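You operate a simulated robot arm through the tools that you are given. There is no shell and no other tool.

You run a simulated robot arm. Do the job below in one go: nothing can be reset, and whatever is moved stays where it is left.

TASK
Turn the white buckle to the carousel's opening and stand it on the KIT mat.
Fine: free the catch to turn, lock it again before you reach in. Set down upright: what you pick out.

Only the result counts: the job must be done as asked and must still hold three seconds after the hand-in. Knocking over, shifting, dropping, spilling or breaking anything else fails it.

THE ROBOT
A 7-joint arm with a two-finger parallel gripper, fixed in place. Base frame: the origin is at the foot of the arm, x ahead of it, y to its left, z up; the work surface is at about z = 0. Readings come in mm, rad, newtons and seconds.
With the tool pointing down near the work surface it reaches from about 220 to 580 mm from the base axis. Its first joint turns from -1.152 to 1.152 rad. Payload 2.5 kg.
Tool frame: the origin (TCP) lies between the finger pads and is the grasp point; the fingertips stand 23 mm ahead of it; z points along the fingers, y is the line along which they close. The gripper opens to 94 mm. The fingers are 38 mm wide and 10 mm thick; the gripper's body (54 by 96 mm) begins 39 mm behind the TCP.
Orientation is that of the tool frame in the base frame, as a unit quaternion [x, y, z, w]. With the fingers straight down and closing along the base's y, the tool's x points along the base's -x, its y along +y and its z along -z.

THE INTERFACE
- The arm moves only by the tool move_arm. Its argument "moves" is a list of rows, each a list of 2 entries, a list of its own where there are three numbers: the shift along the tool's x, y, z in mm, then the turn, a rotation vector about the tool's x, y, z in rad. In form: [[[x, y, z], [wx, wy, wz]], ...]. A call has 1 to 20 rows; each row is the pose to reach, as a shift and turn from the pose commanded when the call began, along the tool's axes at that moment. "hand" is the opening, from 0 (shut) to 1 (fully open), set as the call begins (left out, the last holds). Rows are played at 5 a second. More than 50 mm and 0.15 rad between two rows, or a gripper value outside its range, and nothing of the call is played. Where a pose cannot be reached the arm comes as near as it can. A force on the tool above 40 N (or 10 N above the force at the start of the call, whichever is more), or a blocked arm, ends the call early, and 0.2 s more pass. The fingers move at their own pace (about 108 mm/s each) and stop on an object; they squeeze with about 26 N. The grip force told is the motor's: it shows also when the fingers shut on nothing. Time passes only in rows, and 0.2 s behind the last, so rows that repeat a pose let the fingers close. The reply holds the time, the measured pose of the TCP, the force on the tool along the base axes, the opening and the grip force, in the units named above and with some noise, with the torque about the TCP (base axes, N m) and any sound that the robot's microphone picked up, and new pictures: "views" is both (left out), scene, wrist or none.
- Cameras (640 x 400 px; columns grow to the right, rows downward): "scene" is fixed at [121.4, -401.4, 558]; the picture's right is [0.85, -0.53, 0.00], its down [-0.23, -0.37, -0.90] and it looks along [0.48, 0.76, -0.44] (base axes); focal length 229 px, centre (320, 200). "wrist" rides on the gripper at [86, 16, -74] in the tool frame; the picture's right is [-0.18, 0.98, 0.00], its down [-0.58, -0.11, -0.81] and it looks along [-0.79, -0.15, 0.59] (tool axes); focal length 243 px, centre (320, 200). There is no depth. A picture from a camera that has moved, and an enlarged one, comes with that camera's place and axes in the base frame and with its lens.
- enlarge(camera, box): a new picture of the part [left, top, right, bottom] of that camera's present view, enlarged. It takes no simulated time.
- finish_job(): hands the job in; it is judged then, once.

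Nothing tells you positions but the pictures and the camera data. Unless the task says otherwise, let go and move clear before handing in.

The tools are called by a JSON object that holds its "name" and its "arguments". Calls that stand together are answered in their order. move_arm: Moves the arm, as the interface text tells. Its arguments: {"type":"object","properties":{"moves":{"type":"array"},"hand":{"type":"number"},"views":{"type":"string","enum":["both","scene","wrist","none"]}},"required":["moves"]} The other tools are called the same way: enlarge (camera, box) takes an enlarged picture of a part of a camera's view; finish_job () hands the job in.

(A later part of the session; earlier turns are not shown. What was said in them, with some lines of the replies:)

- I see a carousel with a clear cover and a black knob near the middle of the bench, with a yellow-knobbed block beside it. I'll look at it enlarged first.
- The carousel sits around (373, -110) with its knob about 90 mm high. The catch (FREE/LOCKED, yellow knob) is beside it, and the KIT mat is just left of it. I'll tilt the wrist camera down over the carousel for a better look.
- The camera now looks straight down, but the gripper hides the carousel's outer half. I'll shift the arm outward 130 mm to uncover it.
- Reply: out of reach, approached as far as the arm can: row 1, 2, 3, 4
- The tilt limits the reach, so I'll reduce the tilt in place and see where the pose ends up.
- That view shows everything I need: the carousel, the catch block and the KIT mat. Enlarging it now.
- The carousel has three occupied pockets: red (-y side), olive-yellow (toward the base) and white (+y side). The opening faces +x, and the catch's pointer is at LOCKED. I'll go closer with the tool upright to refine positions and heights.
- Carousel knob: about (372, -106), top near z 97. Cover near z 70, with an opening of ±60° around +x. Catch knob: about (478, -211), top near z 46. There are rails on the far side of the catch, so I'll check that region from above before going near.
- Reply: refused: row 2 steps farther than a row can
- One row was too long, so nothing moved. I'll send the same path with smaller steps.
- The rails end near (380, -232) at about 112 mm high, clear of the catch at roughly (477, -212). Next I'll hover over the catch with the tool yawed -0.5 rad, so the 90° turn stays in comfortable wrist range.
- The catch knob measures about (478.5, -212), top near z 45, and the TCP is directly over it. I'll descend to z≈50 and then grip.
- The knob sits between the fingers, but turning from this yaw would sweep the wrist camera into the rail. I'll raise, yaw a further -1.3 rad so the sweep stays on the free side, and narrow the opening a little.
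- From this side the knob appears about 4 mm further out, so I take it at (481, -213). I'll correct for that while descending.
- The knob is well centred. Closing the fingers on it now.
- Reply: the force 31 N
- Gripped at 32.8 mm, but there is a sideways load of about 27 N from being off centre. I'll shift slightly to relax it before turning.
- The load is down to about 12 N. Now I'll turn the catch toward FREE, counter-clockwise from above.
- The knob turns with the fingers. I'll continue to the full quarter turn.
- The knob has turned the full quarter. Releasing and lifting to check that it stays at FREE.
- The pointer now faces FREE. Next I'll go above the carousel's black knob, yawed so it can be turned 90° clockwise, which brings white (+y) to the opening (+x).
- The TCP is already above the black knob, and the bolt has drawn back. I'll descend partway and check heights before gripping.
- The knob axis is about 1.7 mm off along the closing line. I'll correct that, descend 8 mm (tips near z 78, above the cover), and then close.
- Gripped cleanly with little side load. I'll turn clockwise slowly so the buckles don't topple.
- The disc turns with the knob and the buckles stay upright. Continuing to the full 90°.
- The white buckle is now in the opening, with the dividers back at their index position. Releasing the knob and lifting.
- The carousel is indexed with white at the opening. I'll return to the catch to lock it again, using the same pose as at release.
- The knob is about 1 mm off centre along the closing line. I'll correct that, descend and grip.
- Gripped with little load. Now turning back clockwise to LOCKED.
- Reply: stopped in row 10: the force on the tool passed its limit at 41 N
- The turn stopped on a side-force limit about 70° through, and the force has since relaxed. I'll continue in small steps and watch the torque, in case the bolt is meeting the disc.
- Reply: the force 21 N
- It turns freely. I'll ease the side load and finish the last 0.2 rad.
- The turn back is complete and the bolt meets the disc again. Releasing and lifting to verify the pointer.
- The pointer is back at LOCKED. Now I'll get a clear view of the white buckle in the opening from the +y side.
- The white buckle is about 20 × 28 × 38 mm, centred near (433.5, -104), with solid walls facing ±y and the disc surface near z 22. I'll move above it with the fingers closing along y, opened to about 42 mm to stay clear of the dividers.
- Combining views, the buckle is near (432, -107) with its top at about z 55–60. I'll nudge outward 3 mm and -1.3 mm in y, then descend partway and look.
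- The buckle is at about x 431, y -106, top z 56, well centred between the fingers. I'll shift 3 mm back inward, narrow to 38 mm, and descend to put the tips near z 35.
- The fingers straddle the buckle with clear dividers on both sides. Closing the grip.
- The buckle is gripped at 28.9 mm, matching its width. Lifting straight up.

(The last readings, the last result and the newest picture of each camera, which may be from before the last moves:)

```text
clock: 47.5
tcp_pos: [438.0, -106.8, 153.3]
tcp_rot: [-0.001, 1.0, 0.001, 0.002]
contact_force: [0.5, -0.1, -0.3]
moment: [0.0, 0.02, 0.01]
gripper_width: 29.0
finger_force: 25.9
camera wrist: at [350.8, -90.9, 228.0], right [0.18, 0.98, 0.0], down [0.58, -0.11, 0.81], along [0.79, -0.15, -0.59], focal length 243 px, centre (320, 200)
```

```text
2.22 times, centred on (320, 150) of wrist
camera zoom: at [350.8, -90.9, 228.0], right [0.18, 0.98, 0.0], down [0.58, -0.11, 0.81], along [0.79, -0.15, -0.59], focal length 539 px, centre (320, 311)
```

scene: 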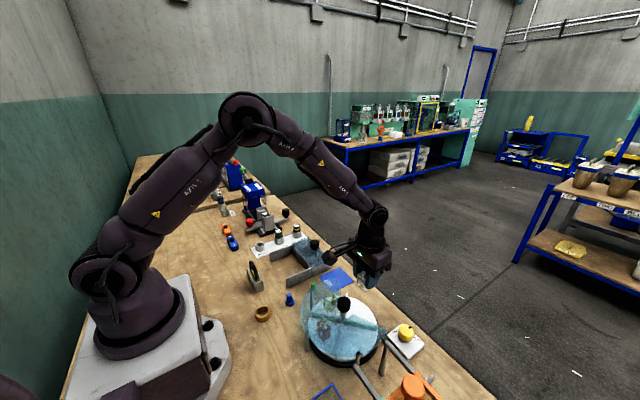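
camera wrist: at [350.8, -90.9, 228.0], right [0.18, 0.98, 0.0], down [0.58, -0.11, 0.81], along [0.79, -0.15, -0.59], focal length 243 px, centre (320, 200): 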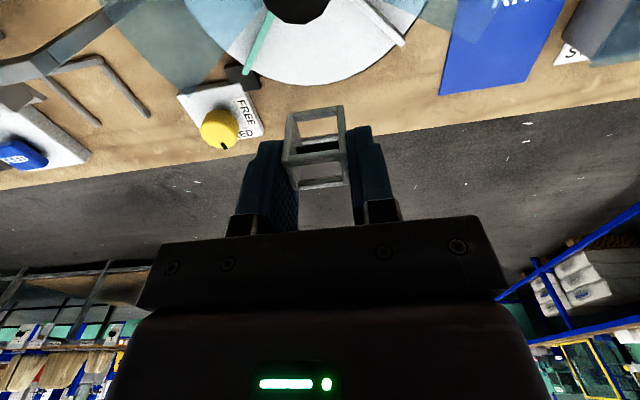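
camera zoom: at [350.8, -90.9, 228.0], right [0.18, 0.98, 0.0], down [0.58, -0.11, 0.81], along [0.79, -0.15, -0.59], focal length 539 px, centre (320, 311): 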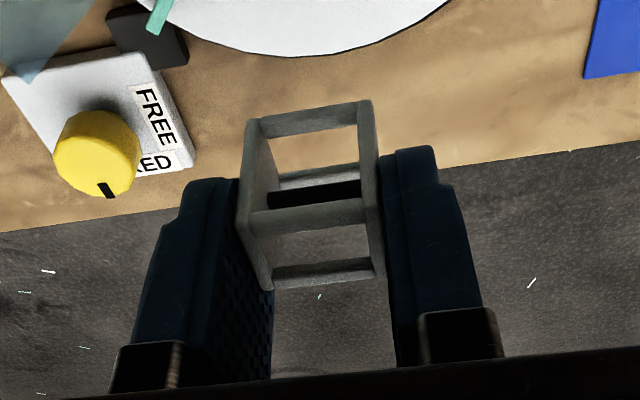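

The buckle hangs upright with its bottom about 37 mm below the TCP. I'll carry it over the KIT mat, whose centre I put at about (464, 38).

{"name": "move_arm", "arguments": {"moves": [[[-4, 18, 0], [0, 0, 0]], [[-11, 50, 0], [0, 0, 0]], [[-18, 82, 0], [0, 0, 0]], [[-25, 114, 0], [0, 0, 0]], [[-30, 136, 0], [0, 0, 0]], [[-31.5, 142, 0], [0, 0, 0]], [[-31.5, 142, 20], [0, 0, 0]], [[-31.5, 142, 40], [0, 0, 0]], [[-31.5, 142, 40], [0, 0, 0]]]}}

{"name": "enlarge", "arguments": {"camera": "scene", "box": [290, 220, 410, 320]}}

{"name": "enlarge", "arguments": {"camera": "wrist", "box": [200, 20, 440, 220]}}

```text
clock: 49.5
tcp_pos: [467.9, 37.3, 110.6]
tcp_rot: [-0.001, 1.0, 0.001, 0.002]
contact_force: [0.4, 0.4, -0.7]
moment: [0.01, -0.01, 0.0]
gripper_width: 28.9
finger_force: 26.0
camera wrist: at [380.8, 51.7, 186.0], right [0.18, 0.98, 0.0], down [0.58, -0.11, 0.81], along [0.79, -0.15, -0.59], focal length 243 px, centre (320, 200)
```

scene: 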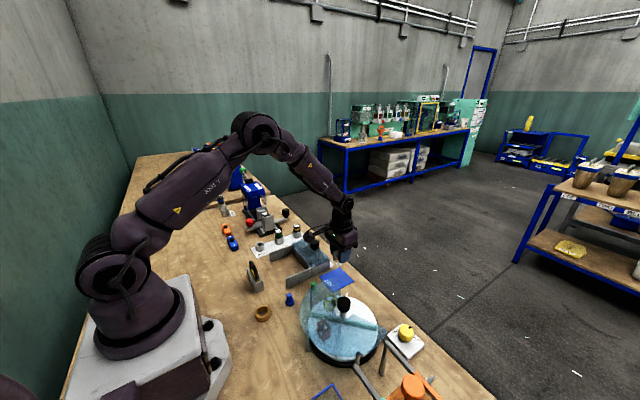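
wrist: 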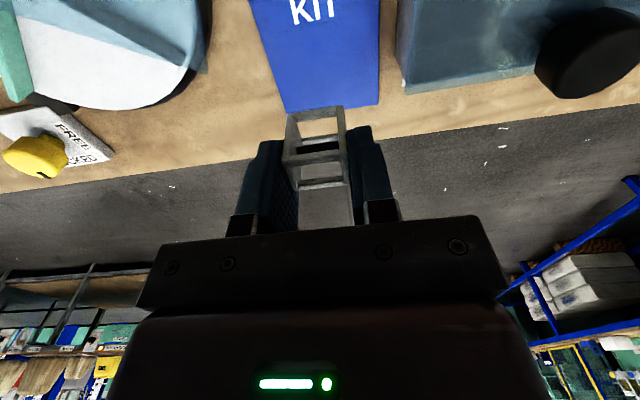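

```text
4.00 times, centred on (350, 270) of scene
camera zoom: at [121.4, -401.4, 558.0], right [0.85, -0.53, 0.0], down [-0.23, -0.37, -0.9], along [0.48, 0.76, -0.44], focal length 915 px, centre (200, -80)
```

zoom: 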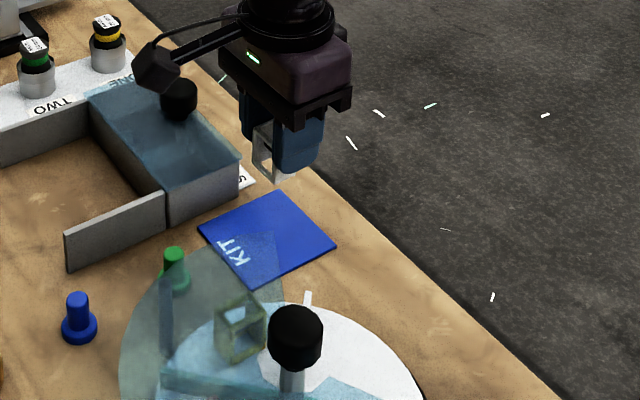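

```text
2.00 times, centred on (320, 120) of wrist
camera zoom: at [380.8, 51.7, 186.0], right [0.18, 0.98, 0.0], down [0.58, -0.11, 0.81], along [0.79, -0.15, -0.59], focal length 485 px, centre (320, 360)
```

zoom: 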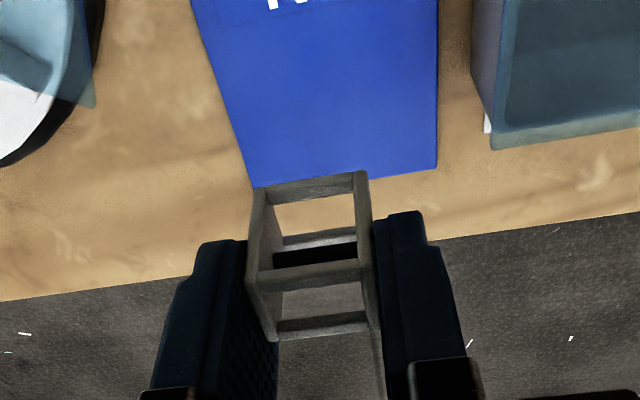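

The buckle is over the mat centre, about (462, 37). I'll lower to just above the mat, then in small steps.

{"name": "move_arm", "arguments": {"moves": [[[0, 0, 25], [0, 0, 0]], [[0, 0, 45], [0, 0, 0]], [[0, 0, 58], [0, 0, 0]], [[0, 0, 64], [0, 0, 0]], [[0, 0, 64], [0, 0, 0]]]}}

{"name": "enlarge", "arguments": {"camera": "scene", "box": [310, 240, 390, 300]}}

{"name": "enlarge", "arguments": {"camera": "wrist", "box": [200, 60, 440, 240]}}

```text
clock: 50.8
tcp_pos: [468.9, 36.1, 48.8]
tcp_rot: [-0.001, 1.0, 0.001, 0.002]
contact_force: [0.2, 0.6, -0.2]
moment: [0.0, 0.02, 0.0]
gripper_width: 28.7
finger_force: 25.9
camera wrist: at [380.8, 51.6, 123.3], right [0.18, 0.98, 0.0], down [0.58, -0.11, 0.81], along [0.8, -0.15, -0.59], focal length 243 px, centre (320, 200)
```

scene: 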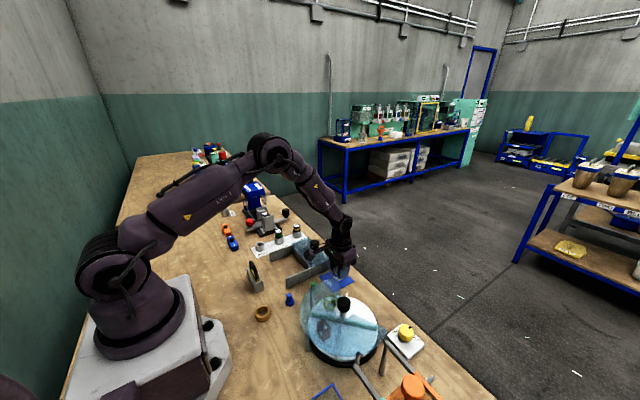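
wrist: 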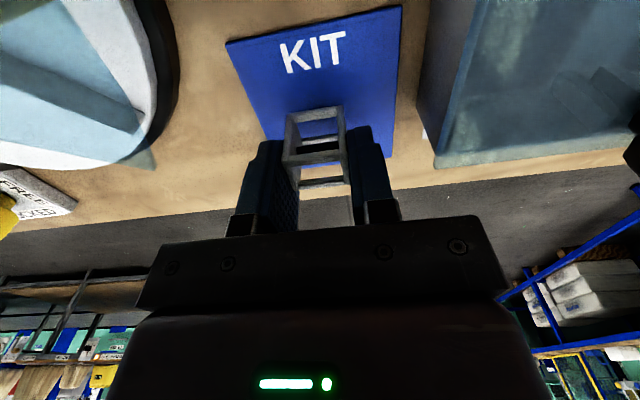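

```text
6.67 times, centred on (350, 270) of scene
camera zoom: at [121.4, -401.4, 558.0], right [0.85, -0.53, 0.0], down [-0.23, -0.37, -0.9], along [0.48, 0.76, -0.44], focal length 1525 px, centre (120, -267)
```

zoom: 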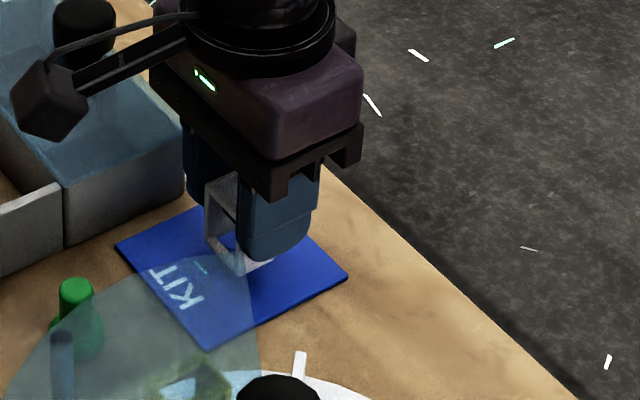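

```text
2.22 times, centred on (320, 150) of wrist
camera zoom: at [380.8, 51.6, 123.3], right [0.18, 0.98, 0.0], down [0.58, -0.11, 0.81], along [0.8, -0.15, -0.59], focal length 539 px, centre (320, 311)
```

zoom: 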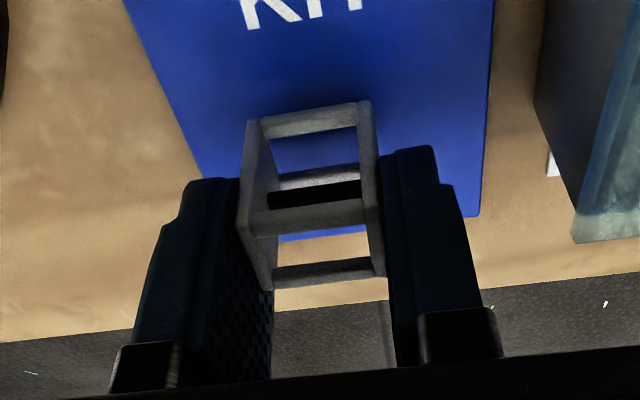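

It's hovering just over the mat. Lowering in small steps and watching for contact force.

{"name": "move_arm", "arguments": {"moves": [[[0, 0, 2], [0, 0, 0]], [[0, 0, 4], [0, 0, 0]], [[0, 0, 4], [0, 0, 0]]], "views": "none"}}

{"name": "move_arm", "arguments": {"moves": [[[0, 0, 1.5], [0, 0, 0]], [[0, 0, 3], [0, 0, 0]], [[0, 0, 3], [0, 0, 0]]], "views": "none"}}

```text
clock: 51.5
tcp_pos: [467.8, 35.7, 44.1]
tcp_rot: [-0.001, 1.0, 0.001, 0.002]
contact_force: [-0.7, 0.6, -0.7]
moment: [0.03, 0.03, 0.02]
gripper_width: 29.1
finger_force: 26.1
```

```text
clock: 52.4
tcp_pos: [468.9, 35.8, 41.5]
tcp_rot: [-0.001, 1.0, 0.001, 0.002]
contact_force: [-0.1, -0.2, -0.7]
moment: [0.04, 0.01, 0.01]
gripper_width: 28.9
finger_force: 26.1
```

{"name": "move_arm", "arguments": {"moves": [[[0, 0, 1], [0, 0, 0]], [[0, 0, 2], [0, 0, 0]], [[0, 0, 2], [0, 0, 0]]], "views": "none"}}

{"name": "enlarge", "arguments": {"camera": "scene", "box": [320, 250, 380, 300]}}

```text
clock: 53.1
tcp_pos: [469.3, 35.6, 40.9]
tcp_rot: [0.0, 1.0, 0.001, 0.002]
contact_force: [-3.5, -1.7, 10.7]
moment: [-0.06, 0.17, -0.02]
gripper_width: 29.1
finger_force: 25.6
```

```text
8.00 times, centred on (350, 275) of scene
camera zoom: at [121.4, -401.4, 558.0], right [0.85, -0.53, 0.0], down [-0.23, -0.37, -0.9], along [0.48, 0.76, -0.44], focal length 1830 px, centre (80, -400)
```

zoom: 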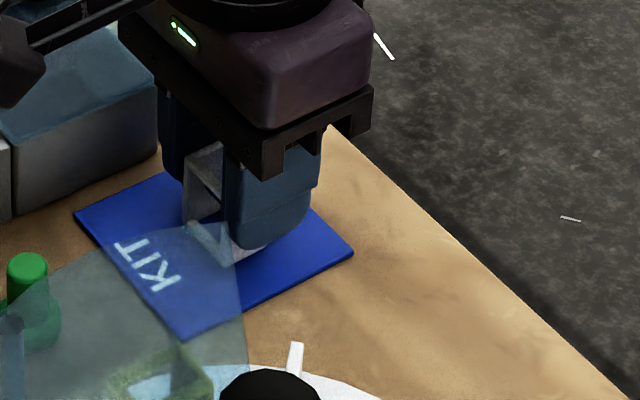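

The buckle is down on the mat, with about 11 N upward at z≈41. Opening the fingers while holding still.

{"name": "move_arm", "arguments": {"hand": 0.46, "moves": [[[0, 0, -0.5], [0, 0, 0]], [[0, 0, -0.5], [0, 0, 0]], [[0, 0, -0.5], [0, 0, 0]]]}}

{"name": "enlarge", "arguments": {"camera": "wrist", "box": [200, 60, 440, 240]}}

```text
clock: 54.0
tcp_pos: [468.7, 36.7, 39.8]
tcp_rot: [0.0, 1.0, 0.001, 0.001]
contact_force: [0.3, 0.5, 1.1]
moment: [-0.01, 0.04, 0.0]
gripper_width: 43.1
finger_force: 0.1
camera wrist: at [381.5, 51.5, 114.6], right [0.18, 0.98, 0.0], down [0.58, -0.11, 0.81], along [0.79, -0.15, -0.59], focal length 243 px, centre (320, 200)
```

scene: 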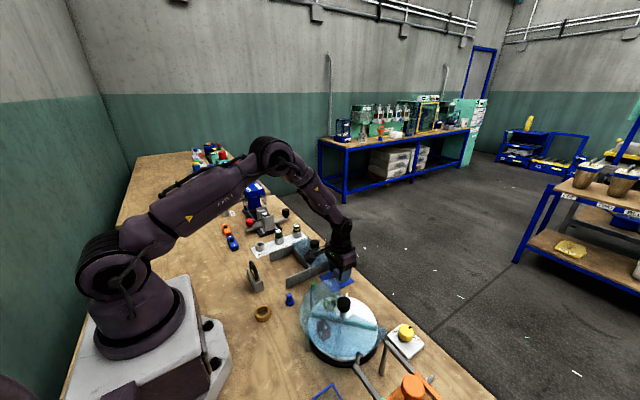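
wrist: 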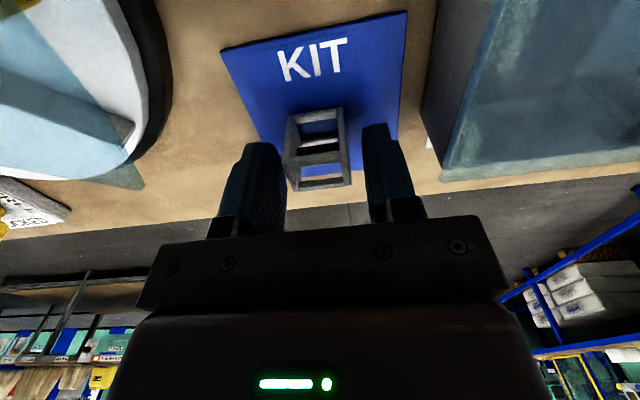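

```text
2.22 times, centred on (320, 150) of wrist
camera zoom: at [381.5, 51.5, 114.6], right [0.18, 0.98, 0.0], down [0.58, -0.11, 0.81], along [0.79, -0.15, -0.59], focal length 539 px, centre (320, 311)
```

zoom: 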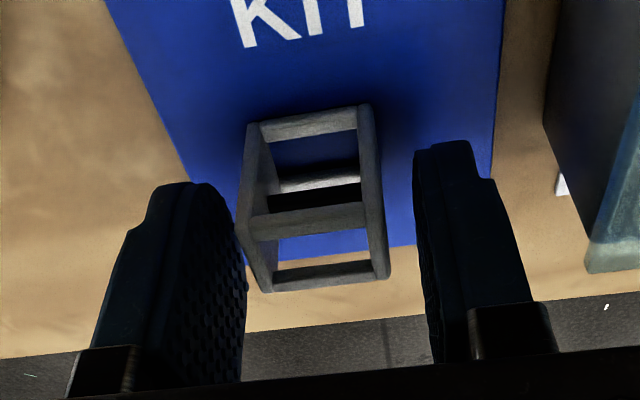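

The buckle stands free between the fingers. Lifting straight up and clear.

{"name": "move_arm", "arguments": {"moves": [[[0, -1.5, 0], [0, 0, 0]], [[0, -1.5, -10], [0, 0, 0]], [[0, -1.5, -30], [0, 0, 0]], [[0, -1.5, -60], [0, 0, 0]], [[0, -1.5, -100], [0, 0, 0]], [[20, -1.5, -140], [0, 0, 0]], [[50, -1.5, -160], [0, 0, 0]], [[90, -1.5, -175], [0, 0, 0]], [[130, -1.5, -185], [0, 0, 0]], [[130, -1.5, -185], [0, 0, 0]]]}}

{"name": "enlarge", "arguments": {"camera": "scene", "box": [290, 240, 440, 370]}}

{"name": "enlarge", "arguments": {"camera": "wrist", "box": [180, 0, 480, 180]}}

```text
clock: 56.1
tcp_pos: [338.4, 31.1, 224.7]
tcp_rot: [-0.001, 1.0, 0.0, 0.002]
contact_force: [0.0, 0.1, -0.9]
moment: [-0.03, 0.02, 0.0]
gripper_width: 43.2
finger_force: 0.0
camera wrist: at [251.2, 47.1, 299.9], right [0.18, 0.98, 0.0], down [0.58, -0.11, 0.81], along [0.79, -0.15, -0.59], focal length 243 px, centre (320, 200)
```

scene: 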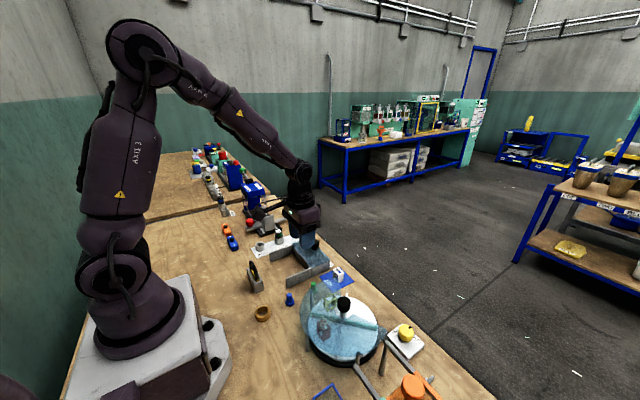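
wrist: 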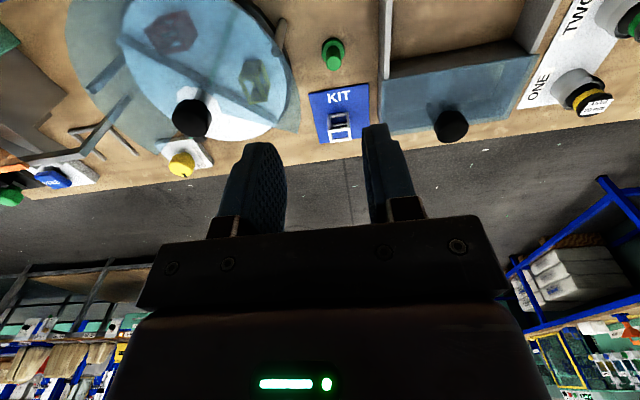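

```text
3.08 times, centred on (365, 305) of scene
camera zoom: at [121.4, -401.4, 558.0], right [0.85, -0.53, 0.0], down [-0.23, -0.37, -0.9], along [0.48, 0.76, -0.44], focal length 704 px, centre (182, -123)
```

zoom: 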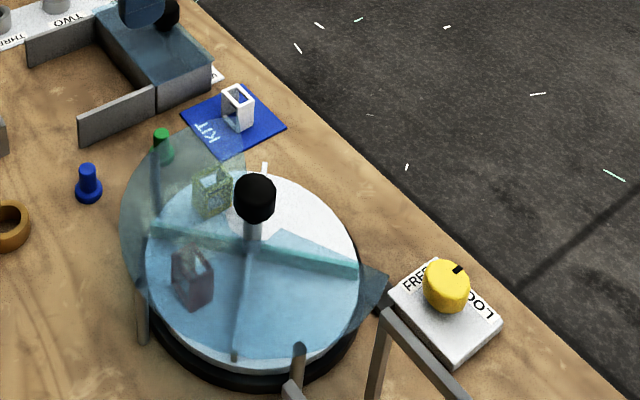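

```text
2.13 times, centred on (330, 90) of wrist
camera zoom: at [251.2, 47.1, 299.9], right [0.18, 0.98, 0.0], down [0.58, -0.11, 0.81], along [0.79, -0.15, -0.59], focal length 518 px, centre (299, 435)
```

zoom: 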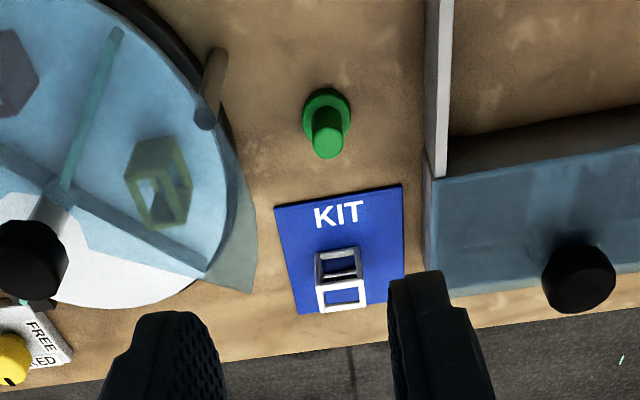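

The white buckle stands upright on the KIT mat and the other two buckles are still upright in the carousel. The catch points to LOCKED and the arm is clear, so I'm handing the job in.

{"name": "finish_job", "arguments": {}}

```text
The job is handed in.
```

I turned the white buckle to the carousel's opening, stood it upright near the middle of the KIT mat, and handed the job in. The hand-in was accepted, but no verdict came back.

- **Catch:** I freed it for the turn and set it back to LOCKED before reaching in. The turn back to LOCKED stopped once on a 41 N force reading about 70° through. It then moved freely the rest of the way, and the pointer ended at LOCKED.
- **Other items:** In the last pictures the red and yellow buckles are still upright in the carousel, and nothing else on the bench looks moved.
- **Arm:** The gripper is open and clear of everything.
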